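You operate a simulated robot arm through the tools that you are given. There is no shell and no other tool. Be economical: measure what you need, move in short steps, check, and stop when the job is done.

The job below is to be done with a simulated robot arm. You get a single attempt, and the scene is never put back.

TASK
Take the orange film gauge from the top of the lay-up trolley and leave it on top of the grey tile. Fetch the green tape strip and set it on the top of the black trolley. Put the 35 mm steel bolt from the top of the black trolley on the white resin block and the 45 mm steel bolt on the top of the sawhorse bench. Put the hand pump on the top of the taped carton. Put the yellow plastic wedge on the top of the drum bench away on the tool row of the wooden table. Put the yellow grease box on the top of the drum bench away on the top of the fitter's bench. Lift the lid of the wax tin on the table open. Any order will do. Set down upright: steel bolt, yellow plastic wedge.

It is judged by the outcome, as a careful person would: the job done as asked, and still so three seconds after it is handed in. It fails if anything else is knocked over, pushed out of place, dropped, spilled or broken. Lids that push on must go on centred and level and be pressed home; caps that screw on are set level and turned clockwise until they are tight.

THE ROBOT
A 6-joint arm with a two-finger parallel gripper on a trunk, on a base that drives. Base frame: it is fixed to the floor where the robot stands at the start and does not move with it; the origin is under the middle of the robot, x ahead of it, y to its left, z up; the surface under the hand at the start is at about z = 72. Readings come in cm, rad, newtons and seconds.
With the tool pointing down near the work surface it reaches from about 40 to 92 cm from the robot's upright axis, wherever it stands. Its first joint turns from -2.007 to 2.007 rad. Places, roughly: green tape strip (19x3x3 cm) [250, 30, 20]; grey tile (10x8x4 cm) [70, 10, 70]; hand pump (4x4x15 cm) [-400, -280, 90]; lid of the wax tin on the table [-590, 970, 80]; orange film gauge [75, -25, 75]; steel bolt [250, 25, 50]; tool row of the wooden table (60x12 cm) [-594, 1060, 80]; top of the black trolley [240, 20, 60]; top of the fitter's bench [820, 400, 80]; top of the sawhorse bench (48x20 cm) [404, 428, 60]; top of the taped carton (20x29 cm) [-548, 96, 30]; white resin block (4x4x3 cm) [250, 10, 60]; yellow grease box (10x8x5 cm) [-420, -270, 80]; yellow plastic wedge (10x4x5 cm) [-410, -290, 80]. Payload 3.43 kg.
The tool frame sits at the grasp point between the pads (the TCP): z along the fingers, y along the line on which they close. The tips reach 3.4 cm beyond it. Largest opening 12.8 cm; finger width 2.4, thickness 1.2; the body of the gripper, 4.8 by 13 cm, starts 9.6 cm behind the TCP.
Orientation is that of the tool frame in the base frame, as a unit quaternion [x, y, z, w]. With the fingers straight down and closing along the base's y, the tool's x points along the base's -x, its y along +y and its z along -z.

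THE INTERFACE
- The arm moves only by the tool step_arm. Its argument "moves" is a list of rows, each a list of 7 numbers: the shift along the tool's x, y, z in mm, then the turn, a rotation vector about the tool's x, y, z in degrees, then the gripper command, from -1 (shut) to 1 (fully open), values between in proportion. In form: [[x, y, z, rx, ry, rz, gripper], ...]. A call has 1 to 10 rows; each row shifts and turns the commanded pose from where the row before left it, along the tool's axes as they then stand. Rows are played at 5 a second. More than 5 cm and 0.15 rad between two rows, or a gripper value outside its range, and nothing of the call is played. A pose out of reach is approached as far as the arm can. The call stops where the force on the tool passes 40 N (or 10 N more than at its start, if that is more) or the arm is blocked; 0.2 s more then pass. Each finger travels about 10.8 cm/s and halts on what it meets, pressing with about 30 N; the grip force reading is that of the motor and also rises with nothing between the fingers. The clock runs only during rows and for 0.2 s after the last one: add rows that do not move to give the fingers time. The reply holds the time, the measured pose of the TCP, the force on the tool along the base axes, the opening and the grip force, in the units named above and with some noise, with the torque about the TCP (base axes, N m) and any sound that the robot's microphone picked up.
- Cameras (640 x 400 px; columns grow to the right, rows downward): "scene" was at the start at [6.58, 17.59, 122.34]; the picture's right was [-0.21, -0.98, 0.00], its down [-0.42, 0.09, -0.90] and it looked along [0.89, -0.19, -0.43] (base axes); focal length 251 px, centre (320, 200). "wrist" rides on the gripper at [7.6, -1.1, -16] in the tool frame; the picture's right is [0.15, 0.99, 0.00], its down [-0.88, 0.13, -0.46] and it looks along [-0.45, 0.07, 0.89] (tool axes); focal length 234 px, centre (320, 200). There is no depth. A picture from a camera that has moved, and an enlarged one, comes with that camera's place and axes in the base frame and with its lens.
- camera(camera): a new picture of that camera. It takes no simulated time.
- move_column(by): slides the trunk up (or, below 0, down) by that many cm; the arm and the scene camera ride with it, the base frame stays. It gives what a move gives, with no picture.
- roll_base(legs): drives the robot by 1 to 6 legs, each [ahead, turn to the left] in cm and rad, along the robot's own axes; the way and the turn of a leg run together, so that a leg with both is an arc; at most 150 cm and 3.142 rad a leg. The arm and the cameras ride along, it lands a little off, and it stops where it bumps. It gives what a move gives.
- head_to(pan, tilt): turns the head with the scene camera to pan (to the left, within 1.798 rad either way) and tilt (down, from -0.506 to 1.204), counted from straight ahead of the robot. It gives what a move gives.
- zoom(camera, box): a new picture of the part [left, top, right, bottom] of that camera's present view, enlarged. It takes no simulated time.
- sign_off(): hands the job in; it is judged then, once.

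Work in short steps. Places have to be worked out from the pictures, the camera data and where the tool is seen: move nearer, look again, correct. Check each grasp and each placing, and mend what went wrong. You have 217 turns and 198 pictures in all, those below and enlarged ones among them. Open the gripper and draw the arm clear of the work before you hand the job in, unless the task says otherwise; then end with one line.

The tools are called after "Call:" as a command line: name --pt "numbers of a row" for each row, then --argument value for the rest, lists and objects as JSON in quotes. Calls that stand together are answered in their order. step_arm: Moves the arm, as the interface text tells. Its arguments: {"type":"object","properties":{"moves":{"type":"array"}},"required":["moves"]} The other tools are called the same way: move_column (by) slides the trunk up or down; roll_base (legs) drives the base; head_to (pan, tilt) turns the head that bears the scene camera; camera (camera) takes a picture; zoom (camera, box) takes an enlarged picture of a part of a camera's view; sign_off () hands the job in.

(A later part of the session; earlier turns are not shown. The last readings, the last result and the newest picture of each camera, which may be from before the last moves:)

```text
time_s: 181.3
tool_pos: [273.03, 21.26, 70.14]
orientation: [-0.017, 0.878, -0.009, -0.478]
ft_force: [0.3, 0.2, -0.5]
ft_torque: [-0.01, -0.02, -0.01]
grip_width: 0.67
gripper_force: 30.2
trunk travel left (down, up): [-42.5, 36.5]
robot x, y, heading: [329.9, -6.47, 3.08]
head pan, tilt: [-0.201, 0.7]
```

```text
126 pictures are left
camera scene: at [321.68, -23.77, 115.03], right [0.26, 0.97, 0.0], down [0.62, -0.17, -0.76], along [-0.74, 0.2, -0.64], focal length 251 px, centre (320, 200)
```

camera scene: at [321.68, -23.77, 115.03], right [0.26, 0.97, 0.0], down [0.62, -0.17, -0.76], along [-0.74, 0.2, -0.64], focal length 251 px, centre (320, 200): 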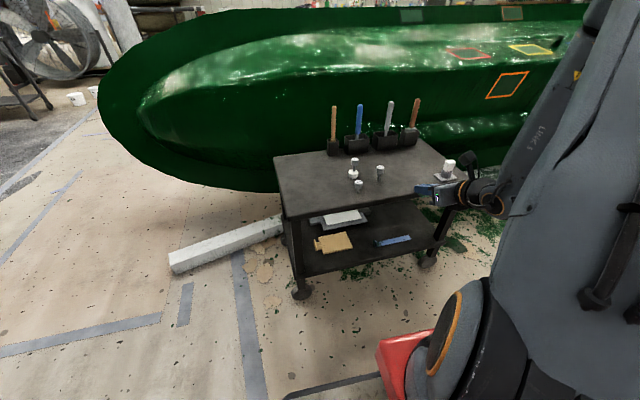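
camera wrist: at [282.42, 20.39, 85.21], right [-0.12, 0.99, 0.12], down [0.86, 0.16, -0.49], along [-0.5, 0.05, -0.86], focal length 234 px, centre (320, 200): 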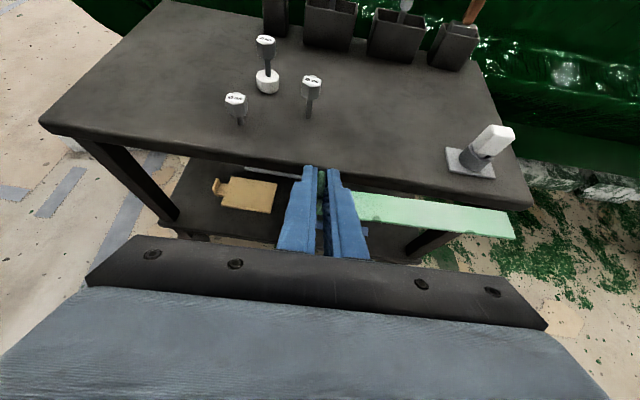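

I raise 10 cm more so the strip clears the white tube, then move in over the free area at (248, 26).

Call:
move_column --by 10

Call:
step_arm --pt "22.4 9.2 34.7 0 0 0 -1" --pt "22.4 9.2 34.7 0 0 0 -1" --pt "22.4 9.2 34.7 0 0 0 -1" --pt "22.4 9.2 34.7 0 0 0 -1" --pt "22.4 9.2 34.7 0 0 0 -1" --pt "22.4 9.2 34.7 0 0 0 -1" --pt "0 0 0 0 0 0 -1"

Call:
camera --camera "wrist"

```text
time_s: 182.7
tool_pos: [273.18, 21.21, 80.24]
orientation: [-0.017, 0.878, -0.009, -0.477]
ft_force: [-0.9, 0.7, -0.5]
ft_torque: [-0.02, 0.0, 0.02]
grip_width: 0.65
gripper_force: 30.0
trunk travel left (down, up): [-52.5, 26.5]
robot x, y, heading: [329.7, -6.4, 3.081]
head pan, tilt: [-0.201, 0.7]
```

```text
time_s: 184.3
tool_pos: [248.31, 25.96, 80.01]
orientation: [-0.017, 0.878, -0.01, -0.478]
ft_force: [0.4, 0.4, -0.6]
ft_torque: [-0.02, 0.03, 0.0]
grip_width: 0.64
gripper_force: 30.4
trunk travel left (down, up): [-52.5, 26.5]
robot x, y, heading: [329.49, -6.33, 3.081]
head pan, tilt: [-0.201, 0.7]
```

```text
125 pictures are left
camera wrist: at [257.58, 25.1, 95.14], right [-0.12, 0.99, 0.12], down [0.86, 0.16, -0.49], along [-0.5, 0.05, -0.86], focal length 234 px, centre (320, 200)
```

wrist: 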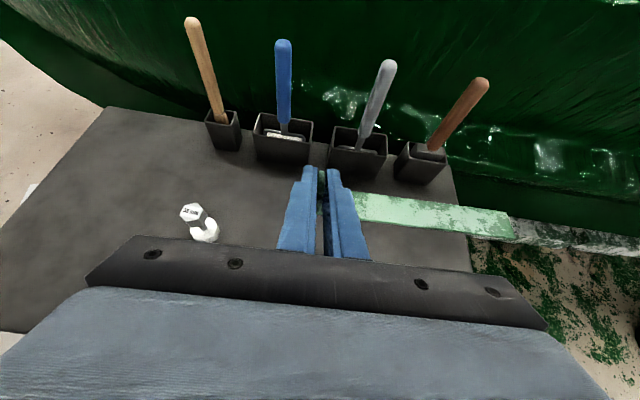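

Placement is over a free area. I lower the column 14 cm, then feel down with the arm.

Call:
move_column --by -14

Call:
step_arm --pt "4.2 0 2.7 0 0 0 -1" --pt "0 0 0 0 0 0 -1"

Call:
zoom --camera "scene" --box '[270, 90, 530, 250]'

```text
time_s: 185.9
tool_pos: [248.16, 25.92, 66.15]
orientation: [-0.017, 0.878, -0.009, -0.478]
ft_force: [-0.3, -1.1, -0.5]
ft_torque: [0.0, 0.0, 0.02]
grip_width: 0.69
gripper_force: 29.9
trunk travel left (down, up): [-38.5, 40.5]
robot x, y, heading: [329.88, -6.6, 3.084]
head pan, tilt: [-0.201, 0.7]
```

```text
time_s: 186.6
tool_pos: [247.68, 25.85, 66.38]
orientation: [-0.018, 0.878, -0.01, -0.478]
ft_force: [0.1, 1.0, -0.2]
ft_torque: [-0.03, 0.03, 0.0]
grip_width: 0.66
gripper_force: 29.7
trunk travel left (down, up): [-38.5, 40.5]
robot x, y, heading: [329.49, -6.43, 3.077]
head pan, tilt: [-0.201, 0.7]
```

```text
2.46 times, centred on (400, 170) of scene
camera zoom: at [320.57, -23.7, 111.03], right [0.26, 0.97, 0.0], down [0.62, -0.17, -0.76], along [-0.74, 0.2, -0.64], focal length 619 px, centre (123, 274)
```

zoom: 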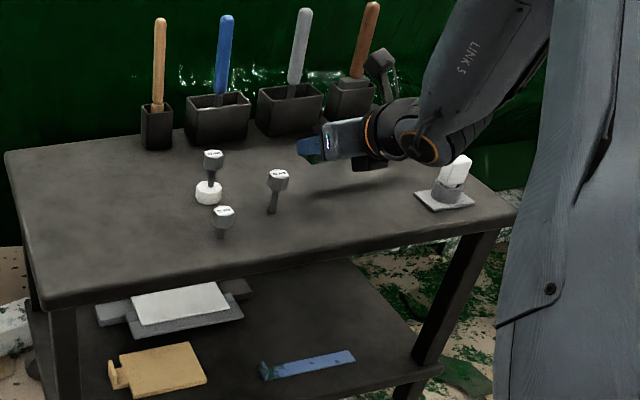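

That small nudge was in the wrong sense (down is -x, +z in tool axes). I lower 2 cm now, watching force.

Call:
step_arm --pt "-4.2 0 2.7 0 0 0 -1" --pt "-4.2 0 2.7 0 0 0 -1" --pt "-4.2 0 2.7 0 0 0 -1" --pt "-3.4 0 2.2 0 0 0 -1" --pt "0 0 0 0 0 0 -1"

Call:
zoom --camera "scene" --box '[370, 120, 490, 200]'

```text
time_s: 187.8
tool_pos: [247.72, 25.73, 64.5]
orientation: [-0.017, 0.878, -0.009, -0.477]
ft_force: [0.1, -0.2, -0.6]
ft_torque: [0.01, 0.02, 0.0]
grip_width: 0.65
gripper_force: 30.3
trunk travel left (down, up): [-38.5, 40.5]
robot x, y, heading: [329.48, -6.36, 3.08]
head pan, tilt: [-0.201, 0.7]
```

```text
5.00 times, centred on (430, 160) of scene
camera zoom: at [320.57, -23.7, 111.03], right [0.26, 0.97, 0.0], down [0.62, -0.17, -0.76], along [-0.74, 0.2, -0.64], focal length 1257 px, centre (-230, 400)
```

zoom: 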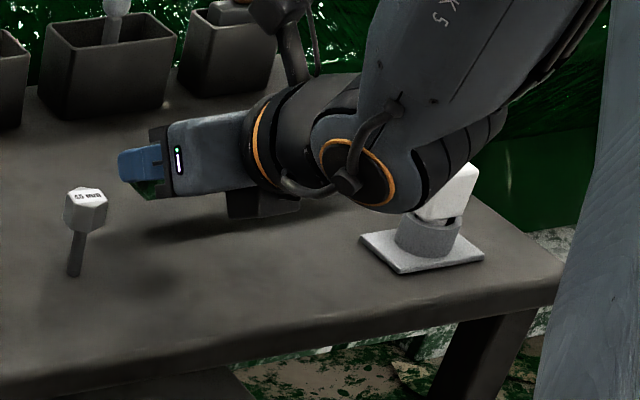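

The wrist joint is coming close to the white tube. I raise 1.5 cm, shift 2.2 cm to -y for clearance, and check.

Call:
step_arm --pt "12.6 0 -8.1 0 0 0 -1" --pt "0 -22 0 0 0 0 -1" --pt "-8.4 0 5.4 0 0 0 -1" --pt "0 0 0 0 0 0 -1"

Call:
zoom --camera "scene" --box '[370, 120, 490, 200]'

Call:
camera --camera "wrist"

```text
time_s: 188.8
tool_pos: [247.55, 23.57, 65.02]
orientation: [-0.016, 0.879, -0.008, -0.477]
ft_force: [1.4, 0.3, 0.1]
ft_torque: [-0.03, -0.01, 0.02]
grip_width: 0.62
gripper_force: 29.9
trunk travel left (down, up): [-38.5, 40.5]
robot x, y, heading: [329.9, -6.48, 3.085]
head pan, tilt: [-0.201, 0.7]
```

```text
5.00 times, centred on (430, 160) of scene
camera zoom: at [320.57, -23.7, 111.03], right [0.26, 0.97, 0.0], down [0.62, -0.17, -0.76], along [-0.74, 0.2, -0.64], focal length 1257 px, centre (-230, 400)
```

zoom: 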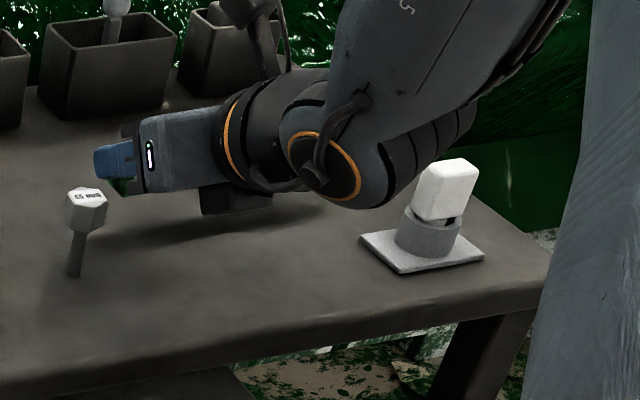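

```text
121 pictures are left
camera wrist: at [256.97, 22.83, 80.05], right [-0.12, 0.99, 0.12], down [0.86, 0.16, -0.49], along [-0.5, 0.05, -0.86], focal length 234 px, centre (320, 200)
```

wrist: 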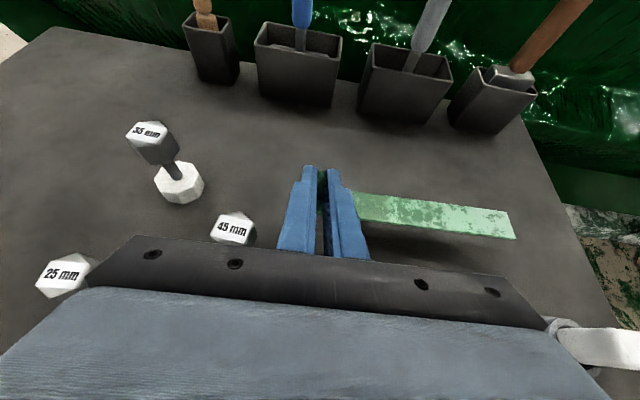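

More room now. I lower in small steps until contact.

Call:
step_arm --pt "-4.2 0 2.7 0 0 0 -1" --pt "-2.5 0 1.6 0 0 0 -1" --pt "-1.7 0 1.1 0 0 0 -1" --pt "0 0 0 0 0 0 -1"

Call:
zoom --camera "wrist" --box '[280, 150, 540, 300]'

Call:
zoom --camera "scene" --box '[370, 120, 490, 200]'

```text
time_s: 189.8
tool_pos: [247.81, 23.52, 63.82]
orientation: [-0.017, 0.878, -0.009, -0.478]
ft_force: [0.0, 0.2, -0.5]
ft_torque: [-0.03, -0.01, 0.0]
grip_width: 0.65
gripper_force: 30.4
trunk travel left (down, up): [-38.5, 40.5]
robot x, y, heading: [329.63, -6.43, 3.082]
head pan, tilt: [-0.201, 0.7]
```

```text
2.46 times, centred on (410, 225) of wrist
camera zoom: at [257.12, 22.73, 78.95], right [-0.12, 0.99, 0.12], down [0.86, 0.16, -0.49], along [-0.5, 0.05, -0.86], focal length 576 px, centre (98, 138)
```

zoom: 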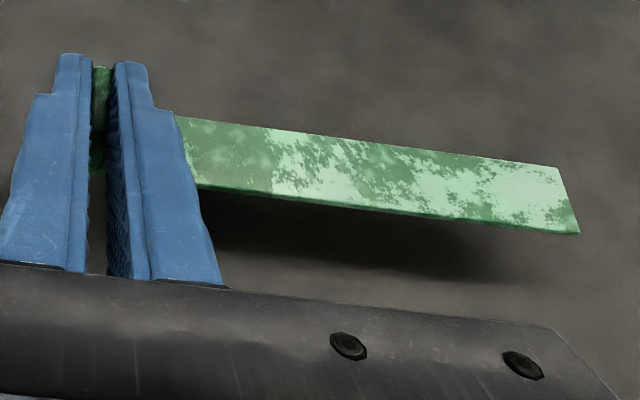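

```text
5.00 times, centred on (430, 160) of scene
camera zoom: at [320.57, -23.71, 111.03], right [0.26, 0.97, 0.0], down [0.62, -0.17, -0.76], along [-0.74, 0.2, -0.64], focal length 1257 px, centre (-230, 400)
```

zoom: 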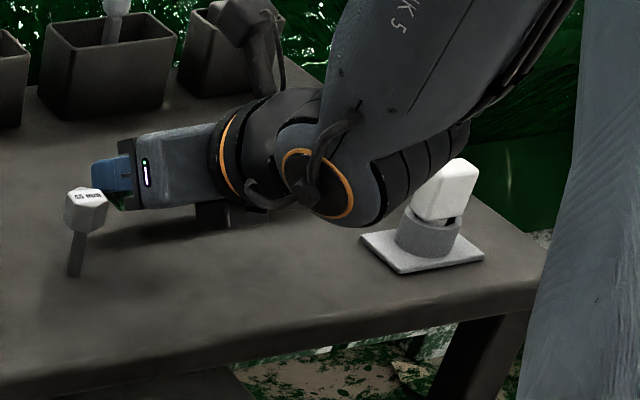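

Still a gap per the shadow; tube clearance is fine. I keep lowering in steps.

Call:
step_arm --pt "-2.5 0 1.6 0 0 0 -1" --pt "-2.5 0 1.6 0 0 0 -1" --pt "-1.7 0 1.1 0 0 0 -1" --pt "0 0 0 0 0 0 -1"

Call:
zoom --camera "wrist" --box '[280, 150, 540, 300]'

```text
time_s: 190.8
tool_pos: [247.68, 23.57, 63.14]
orientation: [-0.017, 0.878, -0.01, -0.478]
ft_force: [-0.9, -0.3, -0.6]
ft_torque: [-0.02, -0.01, -0.01]
grip_width: 0.65
gripper_force: 30.0
trunk travel left (down, up): [-38.5, 40.5]
robot x, y, heading: [329.71, -6.68, 3.081]
head pan, tilt: [-0.201, 0.7]
```

```text
2.46 times, centred on (410, 225) of wrist
camera zoom: at [257.01, 22.75, 78.15], right [-0.12, 0.99, 0.12], down [0.86, 0.16, -0.49], along [-0.5, 0.05, -0.86], focal length 576 px, centre (98, 138)
```

zoom: 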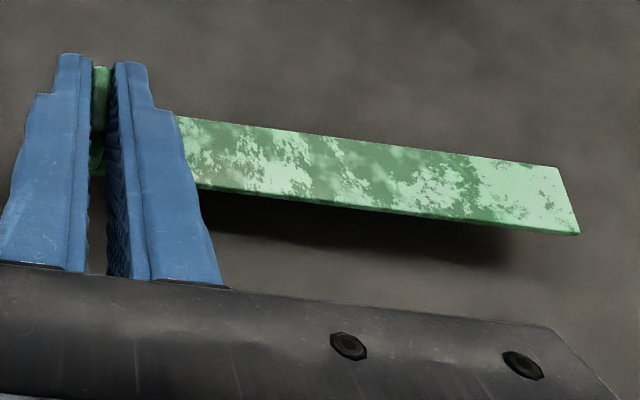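

Shadow gap shrinking; about 1.1 cm remains. I lower 9 mm then check.

Call:
step_arm --pt "-2.5 0 1.6 0 0 0 -1" --pt "-2.5 0 1.6 0 0 0 -1" --pt "-1.7 0 1.1 0 0 0 -1" --pt "-0.9 0 0.5 0 0 0 -1" --pt "0 0 0 0 0 0 -1"

Call:
zoom --camera "wrist" --box '[280, 150, 540, 300]'

Call:
zoom --camera "scene" --box '[370, 120, 490, 200]'

```text
time_s: 191.9
tool_pos: [247.81, 23.75, 62.27]
orientation: [-0.017, 0.878, -0.009, -0.478]
ft_force: [0.5, 0.5, -0.1]
ft_torque: [-0.05, -0.02, 0.03]
grip_width: 0.65
gripper_force: 29.8
trunk travel left (down, up): [-38.5, 40.5]
robot x, y, heading: [329.66, -6.57, 3.08]
head pan, tilt: [-0.201, 0.7]
```

```text
2.46 times, centred on (410, 225) of wrist
camera zoom: at [257.12, 22.73, 77.34], right [-0.12, 0.99, 0.12], down [0.86, 0.16, -0.49], along [-0.5, 0.05, -0.86], focal length 576 px, centre (98, 138)
```

zoom: 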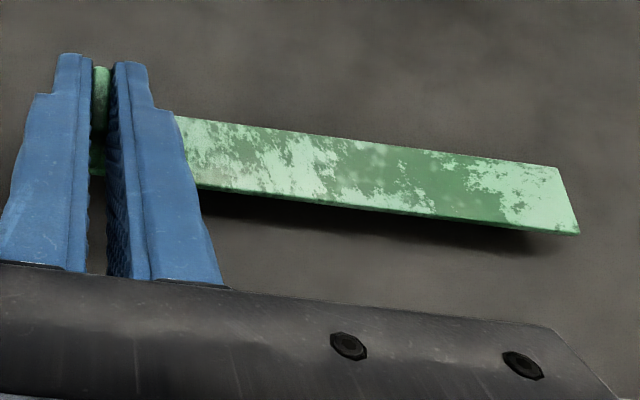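

```text
5.00 times, centred on (430, 160) of scene
camera zoom: at [320.57, -23.7, 111.03], right [0.26, 0.97, 0.0], down [0.62, -0.17, -0.76], along [-0.74, 0.2, -0.64], focal length 1257 px, centre (-230, 400)
```

zoom: 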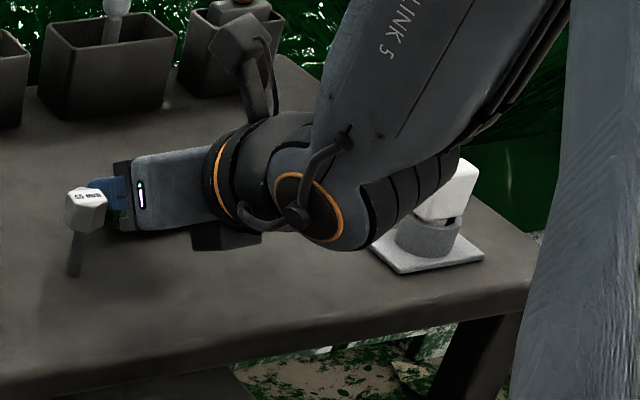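

Call:
step_arm --pt "-1.7 0 1.1 0 0 0 -1" --pt "-1.7 0 1.1 0 0 0 -1" --pt "-1.3 0 0.8 0 0 0 -1" --pt "0 0 0 0 0 0 -1"

Call:
zoom --camera "wrist" --box '[280, 150, 540, 300]'

```text
time_s: 192.9
tool_pos: [247.78, 23.53, 61.64]
orientation: [-0.017, 0.878, -0.009, -0.478]
ft_force: [-0.8, -0.3, 0.0]
ft_torque: [-0.04, -0.01, 0.01]
grip_width: 0.68
gripper_force: 29.9
trunk travel left (down, up): [-38.5, 40.5]
robot x, y, heading: [330.02, -6.25, 3.078]
head pan, tilt: [-0.201, 0.7]
```

```text
2.46 times, centred on (410, 225) of wrist
camera zoom: at [257.14, 22.7, 76.79], right [-0.12, 0.99, 0.12], down [0.86, 0.16, -0.49], along [-0.5, 0.05, -0.86], focal length 576 px, centre (98, 138)
```

zoom: 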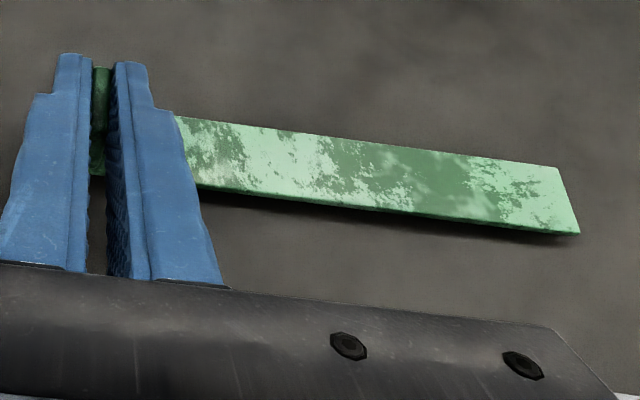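

Nearly down. Continue in 1–1.5 mm steps.

Call:
step_arm --pt "-1.2 0 0.8 0 0 0 -1" --pt "-1.2 0 0.8 0 0 0 -1" --pt "0 0 0 0 0 0 -1"

Call:
step_arm --pt "-0.8 0 0.5 0 0 0 -1" --pt "-0.8 0 0.5 0 0 0 -1" --pt "0 0 0 0 0 0 -1"

Call:
zoom --camera "wrist" --box '[280, 150, 540, 300]'

```text
time_s: 193.8
tool_pos: [247.75, 23.49, 61.31]
orientation: [-0.017, 0.879, -0.009, -0.477]
ft_force: [-0.5, 0.0, -0.9]
ft_torque: [-0.03, 0.03, -0.01]
grip_width: 0.64
gripper_force: 29.6
trunk travel left (down, up): [-38.5, 40.5]
robot x, y, heading: [329.39, -6.24, 3.087]
head pan, tilt: [-0.201, 0.7]
```

```text
time_s: 194.6
tool_pos: [247.63, 23.54, 61.31]
orientation: [-0.017, 0.878, -0.009, -0.479]
ft_force: [1.3, 0.6, 11.7]
ft_torque: [0.12, 0.07, 0.02]
grip_width: 0.66
gripper_force: 29.9
trunk travel left (down, up): [-38.5, 40.5]
robot x, y, heading: [329.41, -6.3, 3.081]
head pan, tilt: [-0.201, 0.7]
```

```text
2.46 times, centred on (410, 225) of wrist
camera zoom: at [257.06, 22.72, 76.33], right [-0.12, 0.99, 0.12], down [0.85, 0.16, -0.49], along [-0.51, 0.05, -0.86], focal length 576 px, centre (98, 138)
```

zoom: 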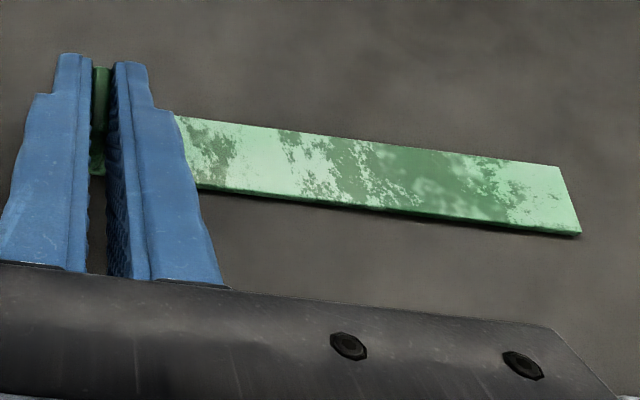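

Contact (11.7 N). I ease up, open slightly and retreat along the tool axis.

Call:
step_arm --pt "0.8 0 -0.5 0 0 0 -1" --pt "0 0 0 0 0 0 -0.7" --pt "0 0 0 0 0 0 -0.7" --pt "0 0 -25 0 0 0 -0.7" --pt "0 0 -45 0 0 0 -0.7" --pt "0 0 -45 0 0 0 -0.7" --pt "0 0 -45 0 0 0 -0.7" --pt "0 0 0 0 0 0 -0.7"

Call:
move_column --by 25

Call:
camera --camera "scene"

```text
time_s: 196.3
tool_pos: [260.9, 23.74, 70.0]
orientation: [-0.015, 0.878, -0.008, -0.477]
ft_force: [0.5, -0.2, -0.3]
ft_torque: [0.02, -0.01, 0.02]
grip_width: 1.91
gripper_force: 0.0
trunk travel left (down, up): [-38.5, 40.5]
robot x, y, heading: [329.55, -6.65, 3.082]
head pan, tilt: [-0.201, 0.7]
```

```text
time_s: 198.9
tool_pos: [261.15, 24.08, 94.96]
orientation: [-0.015, 0.878, -0.007, -0.478]
ft_force: [0.2, -0.9, 0.4]
ft_torque: [0.04, -0.02, 0.0]
grip_width: 1.92
gripper_force: 0.0
trunk travel left (down, up): [-63.5, 15.5]
robot x, y, heading: [329.53, -6.41, 3.08]
head pan, tilt: [-0.201, 0.7]
```

```text
113 pictures are left
camera scene: at [327.51, -24.13, 136.03], right [0.26, 0.97, 0.0], down [0.62, -0.17, -0.76], along [-0.74, 0.2, -0.64], focal length 251 px, centre (320, 200)
```

scene: 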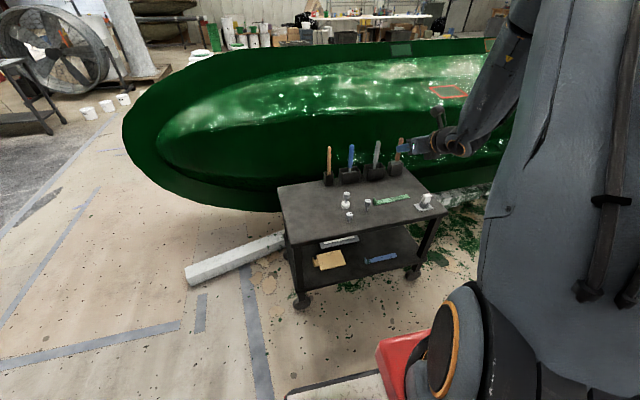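

Tape strip lies on the trolley top. Now I return the tool to vertical and unroll it for picking the 45 mm bolt.

Call:
step_arm --pt "0 0 0 0 -8.2 0 0" --pt "0 0 0 0 -8.2 0 0" --pt "0 0 0 0 -8.2 0 0" --pt "0 0 0 0 -8.2 0 0" --pt "0 0 0 0 -8.2 0 0" --pt "0 0 0 0 -8.2 0 0" --pt "0 0 0 0 -7.8 0 0" --pt "0 0 0 0 0 -8.5 0" --pt "0 0 0 0 0 -8.5 0" --pt "0 0 0 0 0 -8.5 0"

Call:
step_arm --pt "0 0 0 0 0 -8.5 0" --pt "0 0 0 0 0 -8.5 0" --pt "0 0 0 0 0 -8.5 0" --pt "0 0 0 0 0 -8.5 0" --pt "0 0 0 0 0 -8.5 0" --pt "0 0 0 0 0 -8.5 0" --pt "0 0 0 0 0 -8.5 0" --pt "0 0 0 0 0 -8.5 0" --pt "0 0 0 0 0 -8.5 0" --pt "0 0 0 0 0 -8.5 0"

Call:
step_arm --pt "0 0 0 0 0 -8.5 0" --pt "0 0 0 0 0 -8.5 0" --pt "0 0 0 0 0 -8.5 0" --pt "0 0 0 0 0 -8.5 0" --pt "0 0 0 0 0 -8.5 0" --pt "0 0 0 0 0 -8.5 0" --pt "0 0 0 0 0 -8.5 0" --pt "0 0 0 0 0 -8.5 0"

Call:
camera --camera "wrist"

```text
time_s: 201.1
tool_pos: [261.12, 24.12, 95.08]
orientation: [-0.24, 0.971, 0.001, 0.0]
ft_force: [-0.4, 0.0, -0.6]
ft_torque: [0.07, 0.01, -0.01]
grip_width: 6.42
gripper_force: 0.1
trunk travel left (down, up): [-63.5, 15.5]
robot x, y, heading: [329.85, -6.54, 3.081]
head pan, tilt: [-0.201, 0.7]
```

```text
time_s: 203.3
tool_pos: [261.22, 24.26, 94.91]
orientation: [0.833, -0.553, -0.001, 0.002]
ft_force: [0.1, -0.5, 0.3]
ft_torque: [-0.03, -0.04, -0.01]
grip_width: 6.39
gripper_force: 0.0
trunk travel left (down, up): [-63.5, 15.5]
robot x, y, heading: [329.56, -6.59, 3.081]
head pan, tilt: [-0.201, 0.7]
```

```text
time_s: 205.1
tool_pos: [261.16, 24.01, 94.94]
orientation: [1.0, 0.007, -0.001, 0.0]
ft_force: [0.3, -0.1, 0.2]
ft_torque: [-0.02, -0.03, -0.02]
grip_width: 6.41
gripper_force: 0.0
trunk travel left (down, up): [-63.5, 15.5]
robot x, y, heading: [329.76, -6.21, 3.079]
head pan, tilt: [-0.201, 0.7]
```

```text
112 pictures are left
camera wrist: at [268.75, 25.27, 110.97], right [0.16, -0.99, 0.0], down [-0.88, -0.14, 0.46], along [-0.45, -0.07, -0.89], focal length 234 px, centre (320, 200)
```

wrist: 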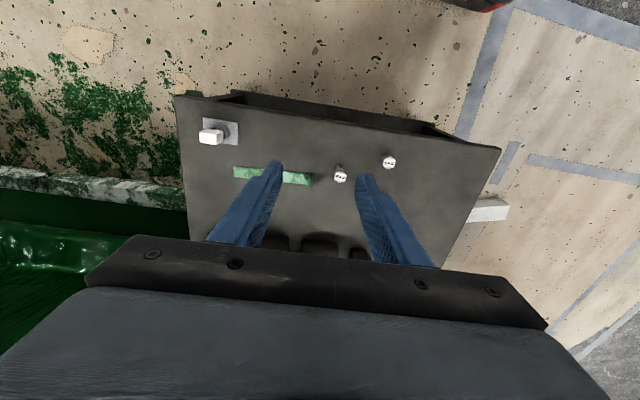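

I have bolt A at about (251.1, 18.5). I move above it, descend to z≈65.5, and look.

Call:
step_arm --pt "-33 18 0 0 0 0 -0.2" --pt "-34 18 0 0 0 0 -0.2" --pt "-34 18 0 0 0 0 -0.2" --pt "0 0 45 0 0 0 -0.2" --pt "0 0 45 0 0 0 -0.2" --pt "0 0 45 0 0 0 -0.2" --pt "0 0 45 0 0 0 -0.2" --pt "0 0 0 0 0 0 -0.2"

Call:
camera --camera "wrist"

```text
time_s: 206.9
tool_pos: [251.17, 18.55, 76.65]
orientation: [1.0, 0.007, -0.001, 0.0]
ft_force: [0.0, 0.0, -0.1]
ft_torque: [0.0, 0.01, -0.02]
grip_width: 5.14
gripper_force: 0.1
trunk travel left (down, up): [-63.5, 15.5]
robot x, y, heading: [329.77, -6.19, 3.083]
head pan, tilt: [-0.201, 0.7]
```

```text
111 pictures are left
camera wrist: at [258.82, 19.67, 92.77], right [0.16, -0.99, 0.0], down [-0.88, -0.14, 0.46], along [-0.45, -0.07, -0.89], focal length 234 px, centre (320, 200)
```

wrist: 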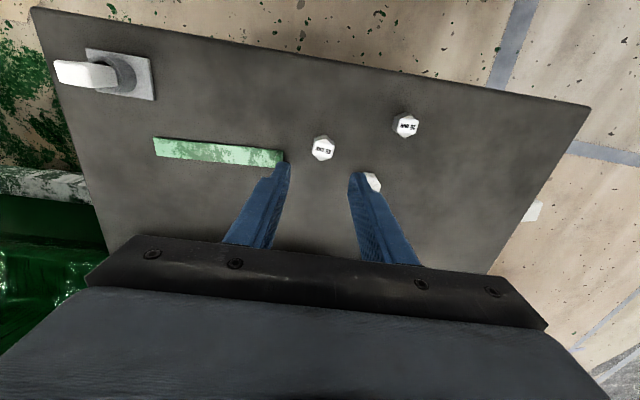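

Aligned. I descend to z≈65 and grip.

Call:
step_arm --pt "0 1 45 0 0 0 -0.2" --pt "0 0 40 0 0 0 -0.2" --pt "0 0 31 0 0 0 -0.2" --pt "0 0 0 0 0 0 -1" --pt "0 0 0 0 0 0 -1" --pt "0 0 0 0 0 0 -1"

Call:
zoom --camera "scene" --box '[300, 150, 460, 250]'

```text
time_s: 208.3
tool_pos: [251.31, 18.81, 65.21]
orientation: [1.0, 0.006, -0.001, 0.0]
ft_force: [-0.6, 0.7, 0.6]
ft_torque: [-0.01, 0.05, 0.0]
grip_width: 2.47
gripper_force: 30.0
trunk travel left (down, up): [-63.5, 15.5]
robot x, y, heading: [329.77, -6.66, 3.086]
head pan, tilt: [-0.201, 0.7]
```

```text
4.00 times, centred on (380, 200) of scene
camera zoom: at [327.51, -24.14, 136.03], right [0.26, 0.97, 0.0], down [0.62, -0.17, -0.76], along [-0.74, 0.2, -0.64], focal length 1006 px, centre (80, 200)
```

zoom: 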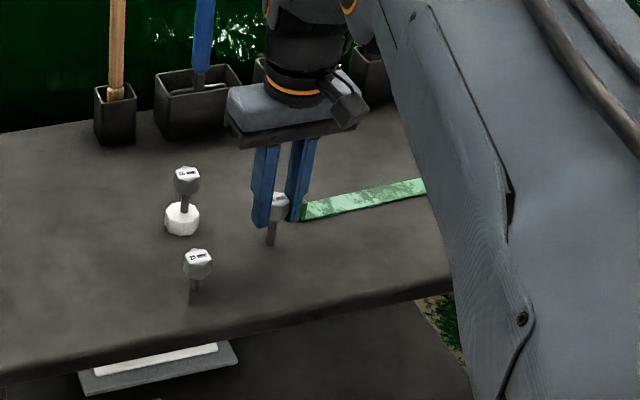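

The 45 mm bolt is gripped. I lift, retract, raise, and drive north toward the sawhorse bench.

Call:
step_arm --pt "0 0 -45 0 0 0 -1" --pt "0 0 -45 0 0 0 -1" --pt "0 0 -45 0 0 0 -1" --pt "0 0 -45 0 0 0 -1" --pt "45 10 0 0 0 0 -1" --pt "45 10 0 0 0 0 -1" --pt "0 0 0 0 0 0 -1"

Call:
move_column --by 15

Call:
roll_base --legs '[[0, -1.45], [130, 0], [120, 0]]'

Call:
head_to --pan 0.1 --tilt 0.45

Call:
camera --camera "scene"

```text
time_s: 209.9
tool_pos: [260.29, 16.64, 83.47]
orientation: [1.0, 0.006, -0.001, 0.001]
ft_force: [-0.7, -0.4, -0.6]
ft_torque: [-0.01, 0.0, -0.03]
grip_width: 2.47
gripper_force: 30.4
trunk travel left (down, up): [-63.5, 15.5]
robot x, y, heading: [330.01, -6.34, 3.079]
head pan, tilt: [-0.201, 0.7]
```

```text
time_s: 211.7
tool_pos: [260.22, 16.56, 98.38]
orientation: [1.0, 0.006, 0.0, 0.0]
ft_force: [-0.2, 0.3, -0.9]
ft_torque: [0.0, 0.01, -0.01]
grip_width: 2.49
gripper_force: 30.1
trunk travel left (down, up): [-78.5, 0.5]
robot x, y, heading: [330.17, -6.4, 3.079]
head pan, tilt: [-0.201, 0.7]
```

```text
time_s: 227.4
tool_pos: [316.76, 315.53, 98.32]
orientation: [0.764, -0.645, -0.001, -0.001]
ft_force: [-0.1, 0.0, -0.7]
ft_torque: [0.01, 0.02, -0.04]
grip_width: 2.49
gripper_force: 30.1
trunk travel left (down, up): [-78.5, 0.5]
robot x, y, heading: [305.03, 243.35, 1.668]
head pan, tilt: [-0.201, 0.7]
```

```text
time_s: 228.2
tool_pos: [316.78, 315.47, 98.34]
orientation: [0.764, -0.645, -0.001, 0.0]
ft_force: [0.6, 0.1, -0.9]
ft_torque: [0.02, 0.01, 0.0]
grip_width: 2.49
gripper_force: 29.6
trunk travel left (down, up): [-78.5, 0.5]
robot x, y, heading: [305.25, 243.1, 1.664]
head pan, tilt: [0.099, 0.45]
```

```text
109 pictures are left
camera scene: at [285.01, 239.19, 153.24], right [0.98, 0.19, 0.0], down [0.08, -0.43, -0.9], along [-0.17, 0.88, -0.44], focal length 251 px, centre (320, 200)
```

scene: 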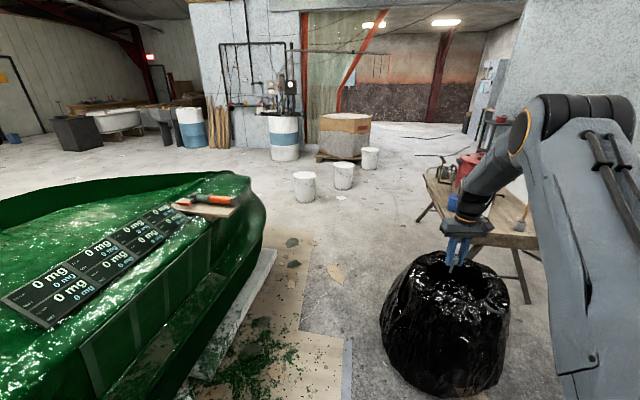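

Bag at about (341,357); bench beyond it. I go around to the bench's south-east side and look at its top.

Call:
roll_base --legs '[[0, -1.02], [112, 0], [0, 0.93]]'

Call:
head_to --pan 0.0 --tilt 0.6

Call:
camera --camera "scene"

```text
time_s: 238.5
tool_pos: [418.86, 379.77, 98.27]
orientation: [-0.698, 0.716, 0.001, 0.001]
ft_force: [-0.1, -0.2, 1.1]
ft_torque: [0.01, 0.03, -0.02]
grip_width: 2.48
gripper_force: 30.2
trunk travel left (down, up): [-78.5, 0.5]
robot x, y, heading: [393.14, 310.76, 1.468]
head pan, tilt: [0.099, 0.45]
stopped in leg 3: the robot was blocked; the commanded pose is now the measured one
```

```text
time_s: 239.2
tool_pos: [418.89, 379.84, 98.31]
orientation: [-0.698, 0.716, 0.001, 0.001]
ft_force: [-1.3, 0.2, -0.4]
ft_torque: [0.01, 0.0, 0.01]
grip_width: 2.48
gripper_force: 29.8
trunk travel left (down, up): [-78.5, 0.5]
robot x, y, heading: [393.13, 311.28, 1.473]
head pan, tilt: [0.0, 0.6]
```

```text
108 pictures are left
camera scene: at [374.0, 310.64, 151.9], right [1.0, -0.1, 0.0], down [-0.06, -0.56, -0.83], along [0.08, 0.82, -0.56], focal length 251 px, centre (320, 200)
```

scene: 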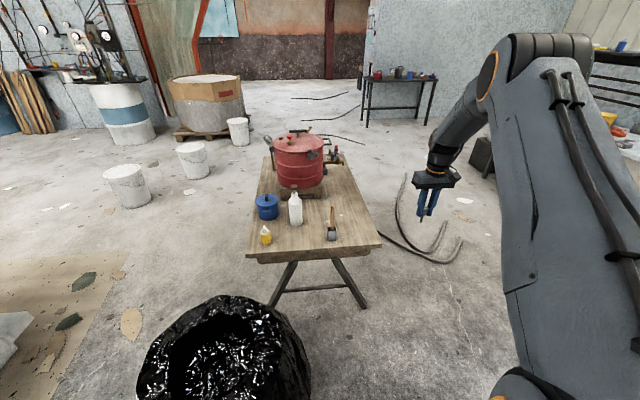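

The base may have touched the bag, so I back off, then come up further right. Bench top is about x 345–415, y 400–515; the free part lies to the right of the brush jar.

Call:
roll_base --legs '[[-30, 0], [0, -0.47], [55, 0], [0, 0.57], [18, 0]]'

Call:
head_to --pan 0.15 --tilt 0.75

Call:
camera --camera "scene"

```text
time_s: 248.1
tool_pos: [436.64, 417.66, 98.37]
orientation: [0.739, -0.674, -0.001, -0.001]
ft_force: [-0.7, -0.3, 0.7]
ft_torque: [0.0, -0.01, -0.03]
grip_width: 2.48
gripper_force: 30.4
trunk travel left (down, up): [-78.5, 0.5]
robot x, y, heading: [419.5, 346.5, 1.587]
head pan, tilt: [0.0, 0.6]
```

```text
time_s: 248.8
tool_pos: [436.84, 417.72, 98.22]
orientation: [0.739, -0.673, 0.0, -0.001]
ft_force: [0.0, 0.6, -0.1]
ft_torque: [0.0, 0.05, 0.01]
grip_width: 2.5
gripper_force: 29.8
trunk travel left (down, up): [-78.5, 0.5]
robot x, y, heading: [419.65, 346.51, 1.585]
head pan, tilt: [0.15, 0.75]
```

```text
107 pictures are left
camera scene: at [398.89, 343.18, 150.61], right [0.99, 0.17, 0.0], down [0.11, -0.67, -0.73], along [-0.12, 0.72, -0.68], focal length 251 px, centre (320, 200)
```

scene: 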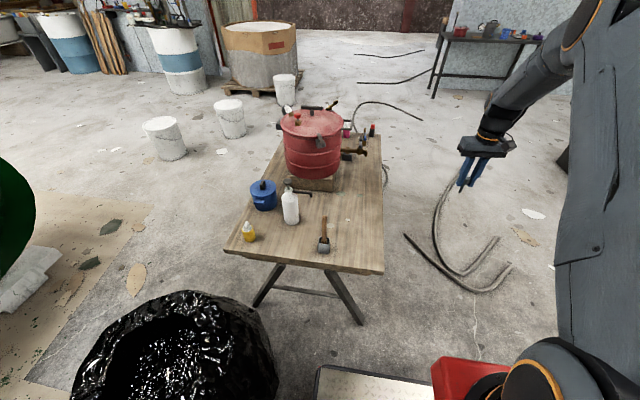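

Free spot at about (404, 425). I move the arm there, then lower the column 23 cm.

Call:
step_arm --pt "-12.8 39.4 0 0 0 0 -1" --pt "-12.8 39.4 0 0 0 0 -1" --pt "-12.8 39.4 0 0 0 0 -1" --pt "-12.8 39.4 0 0 0 0 -1" --pt "-12.8 39.4 0 0 0 0 -1" --pt "-12.8 39.4 0 0 0 0 -1" --pt "-12.8 39.4 0 0 0 0 -1" --pt "-12.8 39.4 0 0 0 0 -1" --pt "0 0 0 0 0 0 -1"

Call:
move_column --by -23

Call:
camera --camera "wrist"

Call:
camera --camera "scene"

```text
time_s: 250.8
tool_pos: [404.16, 424.72, 98.29]
orientation: [0.739, -0.674, -0.001, 0.0]
ft_force: [-0.5, -0.6, 0.0]
ft_torque: [-0.01, -0.06, -0.01]
grip_width: 2.5
gripper_force: 30.5
trunk travel left (down, up): [-78.5, 0.5]
robot x, y, heading: [419.42, 346.48, 1.588]
head pan, tilt: [0.15, 0.75]
```

```text
time_s: 253.2
tool_pos: [404.36, 425.01, 75.28]
orientation: [0.739, -0.673, -0.001, 0.0]
ft_force: [0.3, -0.1, -0.5]
ft_torque: [-0.02, -0.02, -0.01]
grip_width: 2.5
gripper_force: 30.2
trunk travel left (down, up): [-55.5, 23.5]
robot x, y, heading: [419.63, 347.1, 1.589]
head pan, tilt: [0.15, 0.75]
```

```text
106 pictures are left
camera wrist: at [406.15, 417.48, 91.37], right [-0.97, -0.24, 0.0], down [-0.21, 0.86, 0.46], along [-0.11, 0.44, -0.89], focal length 234 px, centre (320, 200)
```

wrist: 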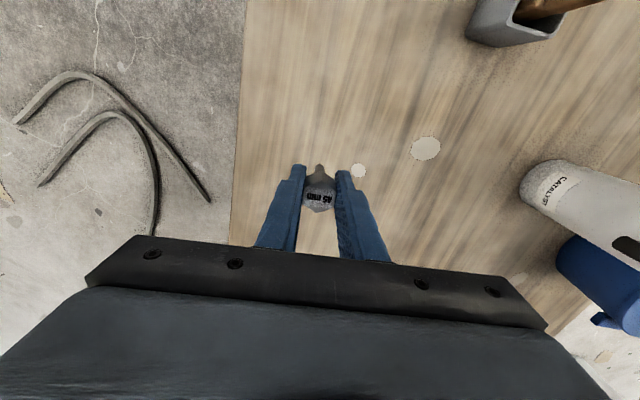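

```text
105 pictures are left
camera scene: at [398.76, 349.58, 127.61], right [0.99, 0.17, 0.0], down [0.11, -0.67, -0.73], along [-0.12, 0.72, -0.68], focal length 251 px, centre (320, 200)
```

scene: 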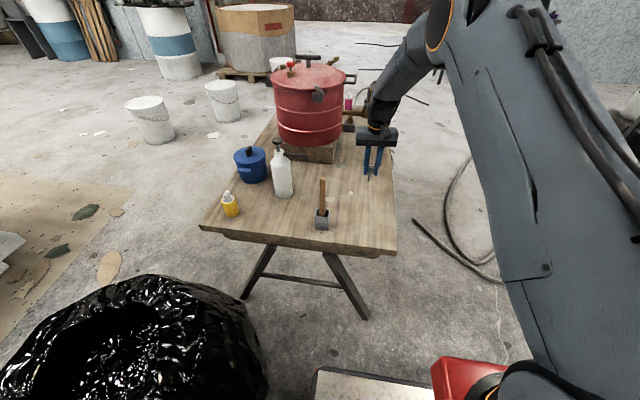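

Clear spot. I lower 6 cm and check the gap.

Call:
step_arm --pt "0 0 30 0 0 0 -1" --pt "0 0 30 0 0 0 -1" --pt "0 0 0 0 0 0 -1"

Call:
zoom --camera "scene" --box '[330, 140, 430, 205]'

```text
time_s: 254.0
tool_pos: [404.16, 424.99, 69.05]
orientation: [0.739, -0.674, -0.001, 0.0]
ft_force: [-0.1, -0.6, -0.1]
ft_torque: [-0.02, -0.03, 0.01]
grip_width: 2.48
gripper_force: 30.5
trunk travel left (down, up): [-55.5, 23.5]
robot x, y, heading: [419.27, 346.63, 1.588]
head pan, tilt: [0.15, 0.75]
```

```text
6.15 times, centred on (380, 172) of scene
camera zoom: at [398.76, 349.57, 127.61], right [0.99, 0.17, 0.0], down [0.11, -0.67, -0.73], along [-0.12, 0.72, -0.68], focal length 1547 px, centre (-49, 369)
```

zoom: 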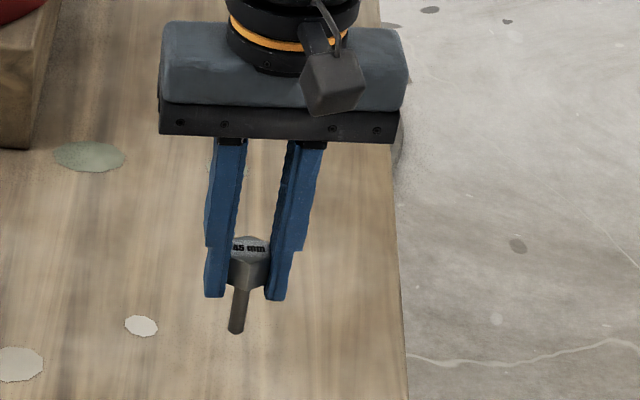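

Call:
step_arm --pt "0 0 4 0 0 0 -1" --pt "0 0 4 0 0 0 -1" --pt "0 0 2 0 0 0 -1" --pt "0 0 0 0 0 0 -1"

Call:
zoom --camera "scene" --box '[345, 160, 395, 200]'

```text
time_s: 255.0
tool_pos: [404.29, 424.95, 68.08]
orientation: [0.74, -0.673, 0.0, -0.001]
ft_force: [-0.4, 0.8, 0.0]
ft_torque: [0.03, 0.01, 0.01]
grip_width: 2.49
gripper_force: 30.1
trunk travel left (down, up): [-55.5, 23.5]
robot x, y, heading: [419.6, 346.7, 1.591]
head pan, tilt: [0.15, 0.75]
```

```text
10.00 times, centred on (370, 180) of scene
camera zoom: at [398.76, 349.58, 127.6], right [0.99, 0.17, 0.0], down [0.11, -0.67, -0.73], along [-0.12, 0.72, -0.68], focal length 2514 px, centre (-180, 400)
```

zoom: 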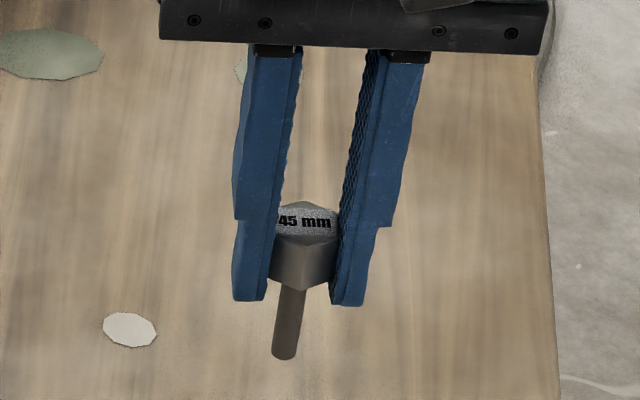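

Call:
step_arm --pt "0 0 2 0 0 0 -1" --pt "0 0 2 0 0 0 -1" --pt "0 0 2 0 0 0 -1" --pt "0 0 0 0 0 0 -1"

Call:
step_arm --pt "0 0 1.5 0 0 0 -1" --pt "0 0 1.5 0 0 0 -1" --pt "0 0 0 0 0 0 -1"

```text
time_s: 256.0
tool_pos: [404.3, 424.95, 67.65]
orientation: [0.739, -0.673, -0.001, 0.0]
ft_force: [-0.2, -0.3, -0.6]
ft_torque: [0.01, 0.01, 0.01]
grip_width: 2.47
gripper_force: 29.8
trunk travel left (down, up): [-55.5, 23.5]
robot x, y, heading: [419.36, 346.63, 1.587]
head pan, tilt: [0.15, 0.75]
```

```text
time_s: 256.8
tool_pos: [404.4, 425.04, 67.36]
orientation: [0.739, -0.674, -0.001, 0.0]
ft_force: [0.7, 0.9, 0.0]
ft_torque: [-0.01, 0.01, 0.02]
grip_width: 2.48
gripper_force: 29.6
trunk travel left (down, up): [-55.5, 23.5]
robot x, y, heading: [419.5, 346.59, 1.586]
head pan, tilt: [0.15, 0.75]
```

Call:
step_arm --pt "0 0 1.5 0 0 0 -1" --pt "0 0 1.5 0 0 0 -1" --pt "0 0 0 0 0 0 -1"

Call:
step_arm --pt "0 0 1.5 0 0 0 -1" --pt "0 0 1.5 0 0 0 -1" --pt "0 0 0 0 0 0 -1"

Call:
zoom --camera "scene" --box '[345, 160, 395, 200]'

```text
time_s: 257.6
tool_pos: [404.29, 424.92, 67.06]
orientation: [0.739, -0.674, -0.001, -0.001]
ft_force: [-0.8, 0.5, 0.0]
ft_torque: [0.01, 0.0, 0.01]
grip_width: 2.49
gripper_force: 30.4
trunk travel left (down, up): [-55.5, 23.5]
robot x, y, heading: [419.27, 346.51, 1.585]
head pan, tilt: [0.15, 0.75]
```

```text
time_s: 258.4
tool_pos: [404.31, 424.97, 66.95]
orientation: [0.739, -0.673, 0.0, 0.0]
ft_force: [0.8, -0.8, 6.1]
ft_torque: [-0.06, -0.04, 0.0]
grip_width: 2.49
gripper_force: 30.3
trunk travel left (down, up): [-55.5, 23.5]
robot x, y, heading: [419.59, 346.5, 1.585]
head pan, tilt: [0.15, 0.75]
```

```text
10.00 times, centred on (370, 180) of scene
camera zoom: at [398.77, 349.56, 127.61], right [0.99, 0.17, 0.0], down [0.11, -0.67, -0.73], along [-0.12, 0.72, -0.68], focal length 2514 px, centre (-180, 400)
```

zoom: 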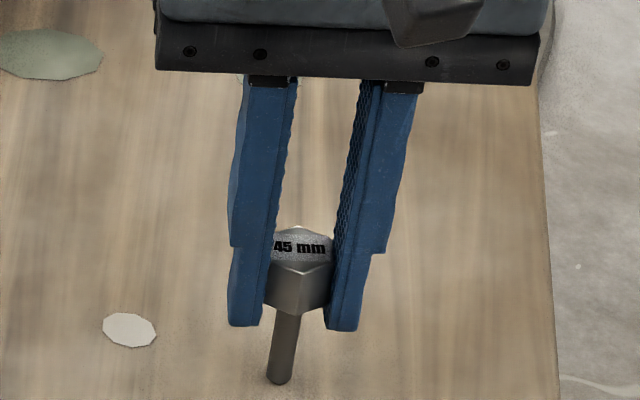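

Contact felt (6 N). I release and rise.

Call:
step_arm --pt "0 0 -0.5 0 0 0 -1" --pt "0 0 0 0 0 0 -0.5" --pt "0 0 0 0 0 0 -0.3" --pt "0 0 -20 0 0 0 -0.3" --pt "0 0 -45 0 0 0 -0.3" --pt "0 0 -45 0 0 0 -0.3" --pt "0 0 -45 0 0 0 -0.3" --pt "45 0 -20 0 0 0 -0.3" --pt "45 0 0 0 0 0 -0.3" --pt "45 0 0 0 0 0 -0.3"

Call:
zoom --camera "scene" --box '[310, 140, 420, 220]'

```text
time_s: 260.6
tool_pos: [405.4, 411.82, 84.11]
orientation: [0.739, -0.674, -0.001, -0.001]
ft_force: [0.1, 0.1, -1.0]
ft_torque: [-0.04, -0.03, -0.03]
grip_width: 4.47
gripper_force: 0.1
trunk travel left (down, up): [-55.5, 23.5]
robot x, y, heading: [419.46, 346.72, 1.588]
head pan, tilt: [0.15, 0.75]
```

```text
5.00 times, centred on (365, 180) of scene
camera zoom: at [398.76, 349.62, 127.6], right [0.99, 0.17, 0.0], down [0.11, -0.67, -0.73], along [-0.12, 0.72, -0.68], focal length 1257 px, centre (95, 300)
```

zoom: 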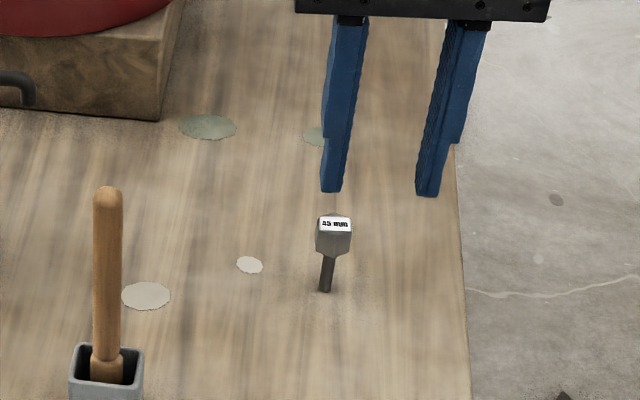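

The 45 mm bolt stands on the sawhorse bench. I raise the column and drive back along the known route to the south.

Call:
move_column --by 20

Call:
roll_base --legs '[[-60, 0], [0, 2.3], [129, 0], [0, 0.83], [150, 0], [100, 0]]'

```text
time_s: 262.8
tool_pos: [405.61, 411.52, 104.3]
orientation: [0.739, -0.673, -0.001, 0.0]
ft_force: [-0.7, -0.6, -0.1]
ft_torque: [0.01, -0.02, 0.0]
grip_width: 4.47
gripper_force: 0.1
trunk travel left (down, up): [-75.5, 3.5]
robot x, y, heading: [419.21, 346.32, 1.59]
head pan, tilt: [0.15, 0.75]
```

```text
time_s: 291.9
tool_pos: [307.09, -115.76, 104.43]
orientation: [0.718, 0.696, -0.001, 0.0]
ft_force: [-0.5, -0.4, -0.6]
ft_torque: [0.0, -0.01, 0.0]
grip_width: 4.47
gripper_force: 0.1
trunk travel left (down, up): [-75.5, 3.5]
robot x, y, heading: [301.25, -49.66, -1.678]
head pan, tilt: [0.15, 0.75]
```

On course. Next leg: south end, then west to x≈-12.

Call:
roll_base --legs '[[138, 0], [0, -1.46], [150, 0], [100, 0]]'

```text
time_s: 314.0
tool_pos: [-28.03, -200.78, 104.45]
orientation: [0.999, 0.041, 0.0, -0.001]
ft_force: [0.7, -0.5, -0.8]
ft_torque: [0.0, 0.0, 0.03]
grip_width: 4.48
gripper_force: 0.1
trunk travel left (down, up): [-75.5, 3.5]
robot x, y, heading: [37.02, -187.55, -3.137]
head pan, tilt: [0.15, 0.75]
```

Call:
roll_base --legs '[[49, 0], [0, -1.572], [130, 0]]'

Call:
head_to --pan 1.3 --tilt 0.3

Call:
camera --camera "scene"

```text
time_s: 326.8
tool_pos: [-26.26, 6.84, 104.31]
orientation: [0.735, -0.678, -0.001, 0.0]
ft_force: [-0.1, 0.0, -0.5]
ft_torque: [0.01, -0.01, 0.02]
grip_width: 4.48
gripper_force: 0.1
trunk travel left (down, up): [-75.5, 3.5]
robot x, y, heading: [-13.12, -58.16, 1.578]
head pan, tilt: [0.15, 0.75]
```

```text
time_s: 328.2
tool_pos: [-26.3, 6.75, 104.4]
orientation: [0.736, -0.677, -0.001, 0.0]
ft_force: [0.1, -0.4, 0.1]
ft_torque: [0.0, 0.01, -0.01]
grip_width: 4.47
gripper_force: 0.0
trunk travel left (down, up): [-75.5, 3.5]
robot x, y, heading: [-13.0, -58.46, 1.577]
head pan, tilt: [1.3, 0.3]
```

```text
100 pictures are left
camera scene: at [-41.46, -66.4, 151.64], right [0.26, 0.97, 0.0], down [0.29, -0.08, -0.96], along [-0.92, 0.25, -0.3], focal length 251 px, centre (320, 200)
```

scene: 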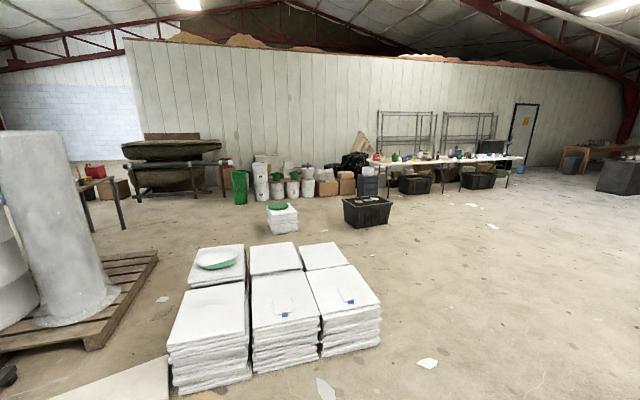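

I see the drum bench region at the left, carton row ahead. I drive west at y≈58 (north of the foam stacks), then south-west.

Call:
roll_base --legs '[[116, 0], [0, 1.571], [140, 0], [136, 0], [0, 1.233], [130, 0]]'

Call:
head_to --pan 0.1 --tilt 0.45

Call:
camera --camera "scene"

```text
time_s: 359.8
tool_pos: [-337.08, -137.77, 104.33]
orientation: [0.789, 0.614, -0.001, 0.001]
ft_force: [-0.5, 0.2, 0.2]
ft_torque: [0.0, 0.02, 0.04]
grip_width: 4.47
gripper_force: 0.1
trunk travel left (down, up): [-75.5, 3.5]
robot x, y, heading: [-328.04, -71.91, -1.896]
head pan, tilt: [1.3, 0.3]
```

```text
time_s: 361.2
tool_pos: [-337.12, -137.74, 104.44]
orientation: [0.789, 0.614, -0.001, 0.001]
ft_force: [0.0, 0.0, -0.4]
ft_torque: [-0.02, 0.0, 0.04]
grip_width: 4.5
gripper_force: 0.1
trunk travel left (down, up): [-75.5, 3.5]
robot x, y, heading: [-328.28, -71.84, -1.896]
head pan, tilt: [0.099, 0.45]
```

```text
99 pictures are left
camera scene: at [-308.39, -77.29, 150.25], right [-0.97, 0.22, 0.0], down [0.1, 0.42, -0.9], along [-0.2, -0.88, -0.44], focal length 251 px, centre (320, 200)
```

scene: 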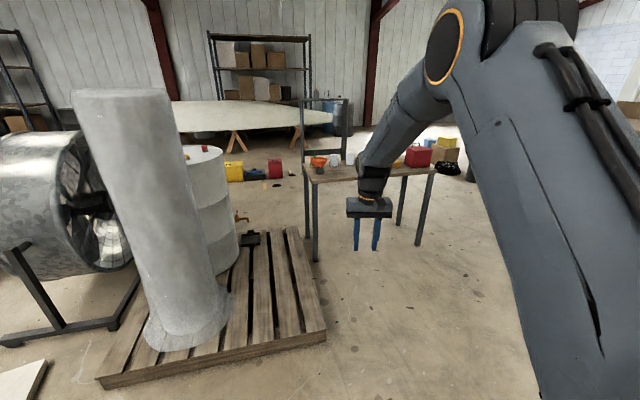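

The drum bench is ahead beyond the pallet; I zoom in.

Call:
zoom --camera "scene" --box '[290, 130, 470, 270]'

```text
2.86 times, centred on (380, 200) of scene
camera zoom: at [-308.39, -77.29, 150.25], right [-0.97, 0.22, 0.0], down [0.1, 0.42, -0.9], along [-0.2, -0.88, -0.44], focal length 718 px, centre (149, 200)
```

zoom: 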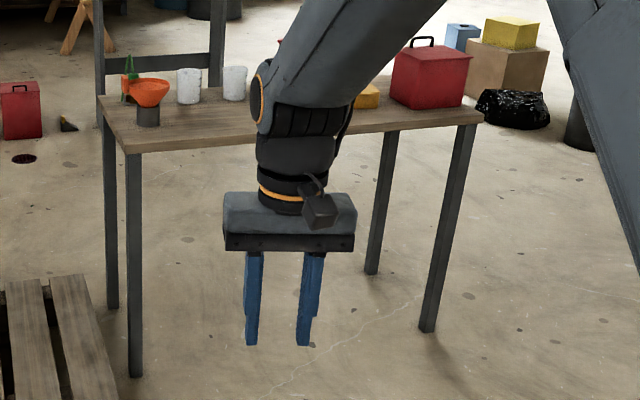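

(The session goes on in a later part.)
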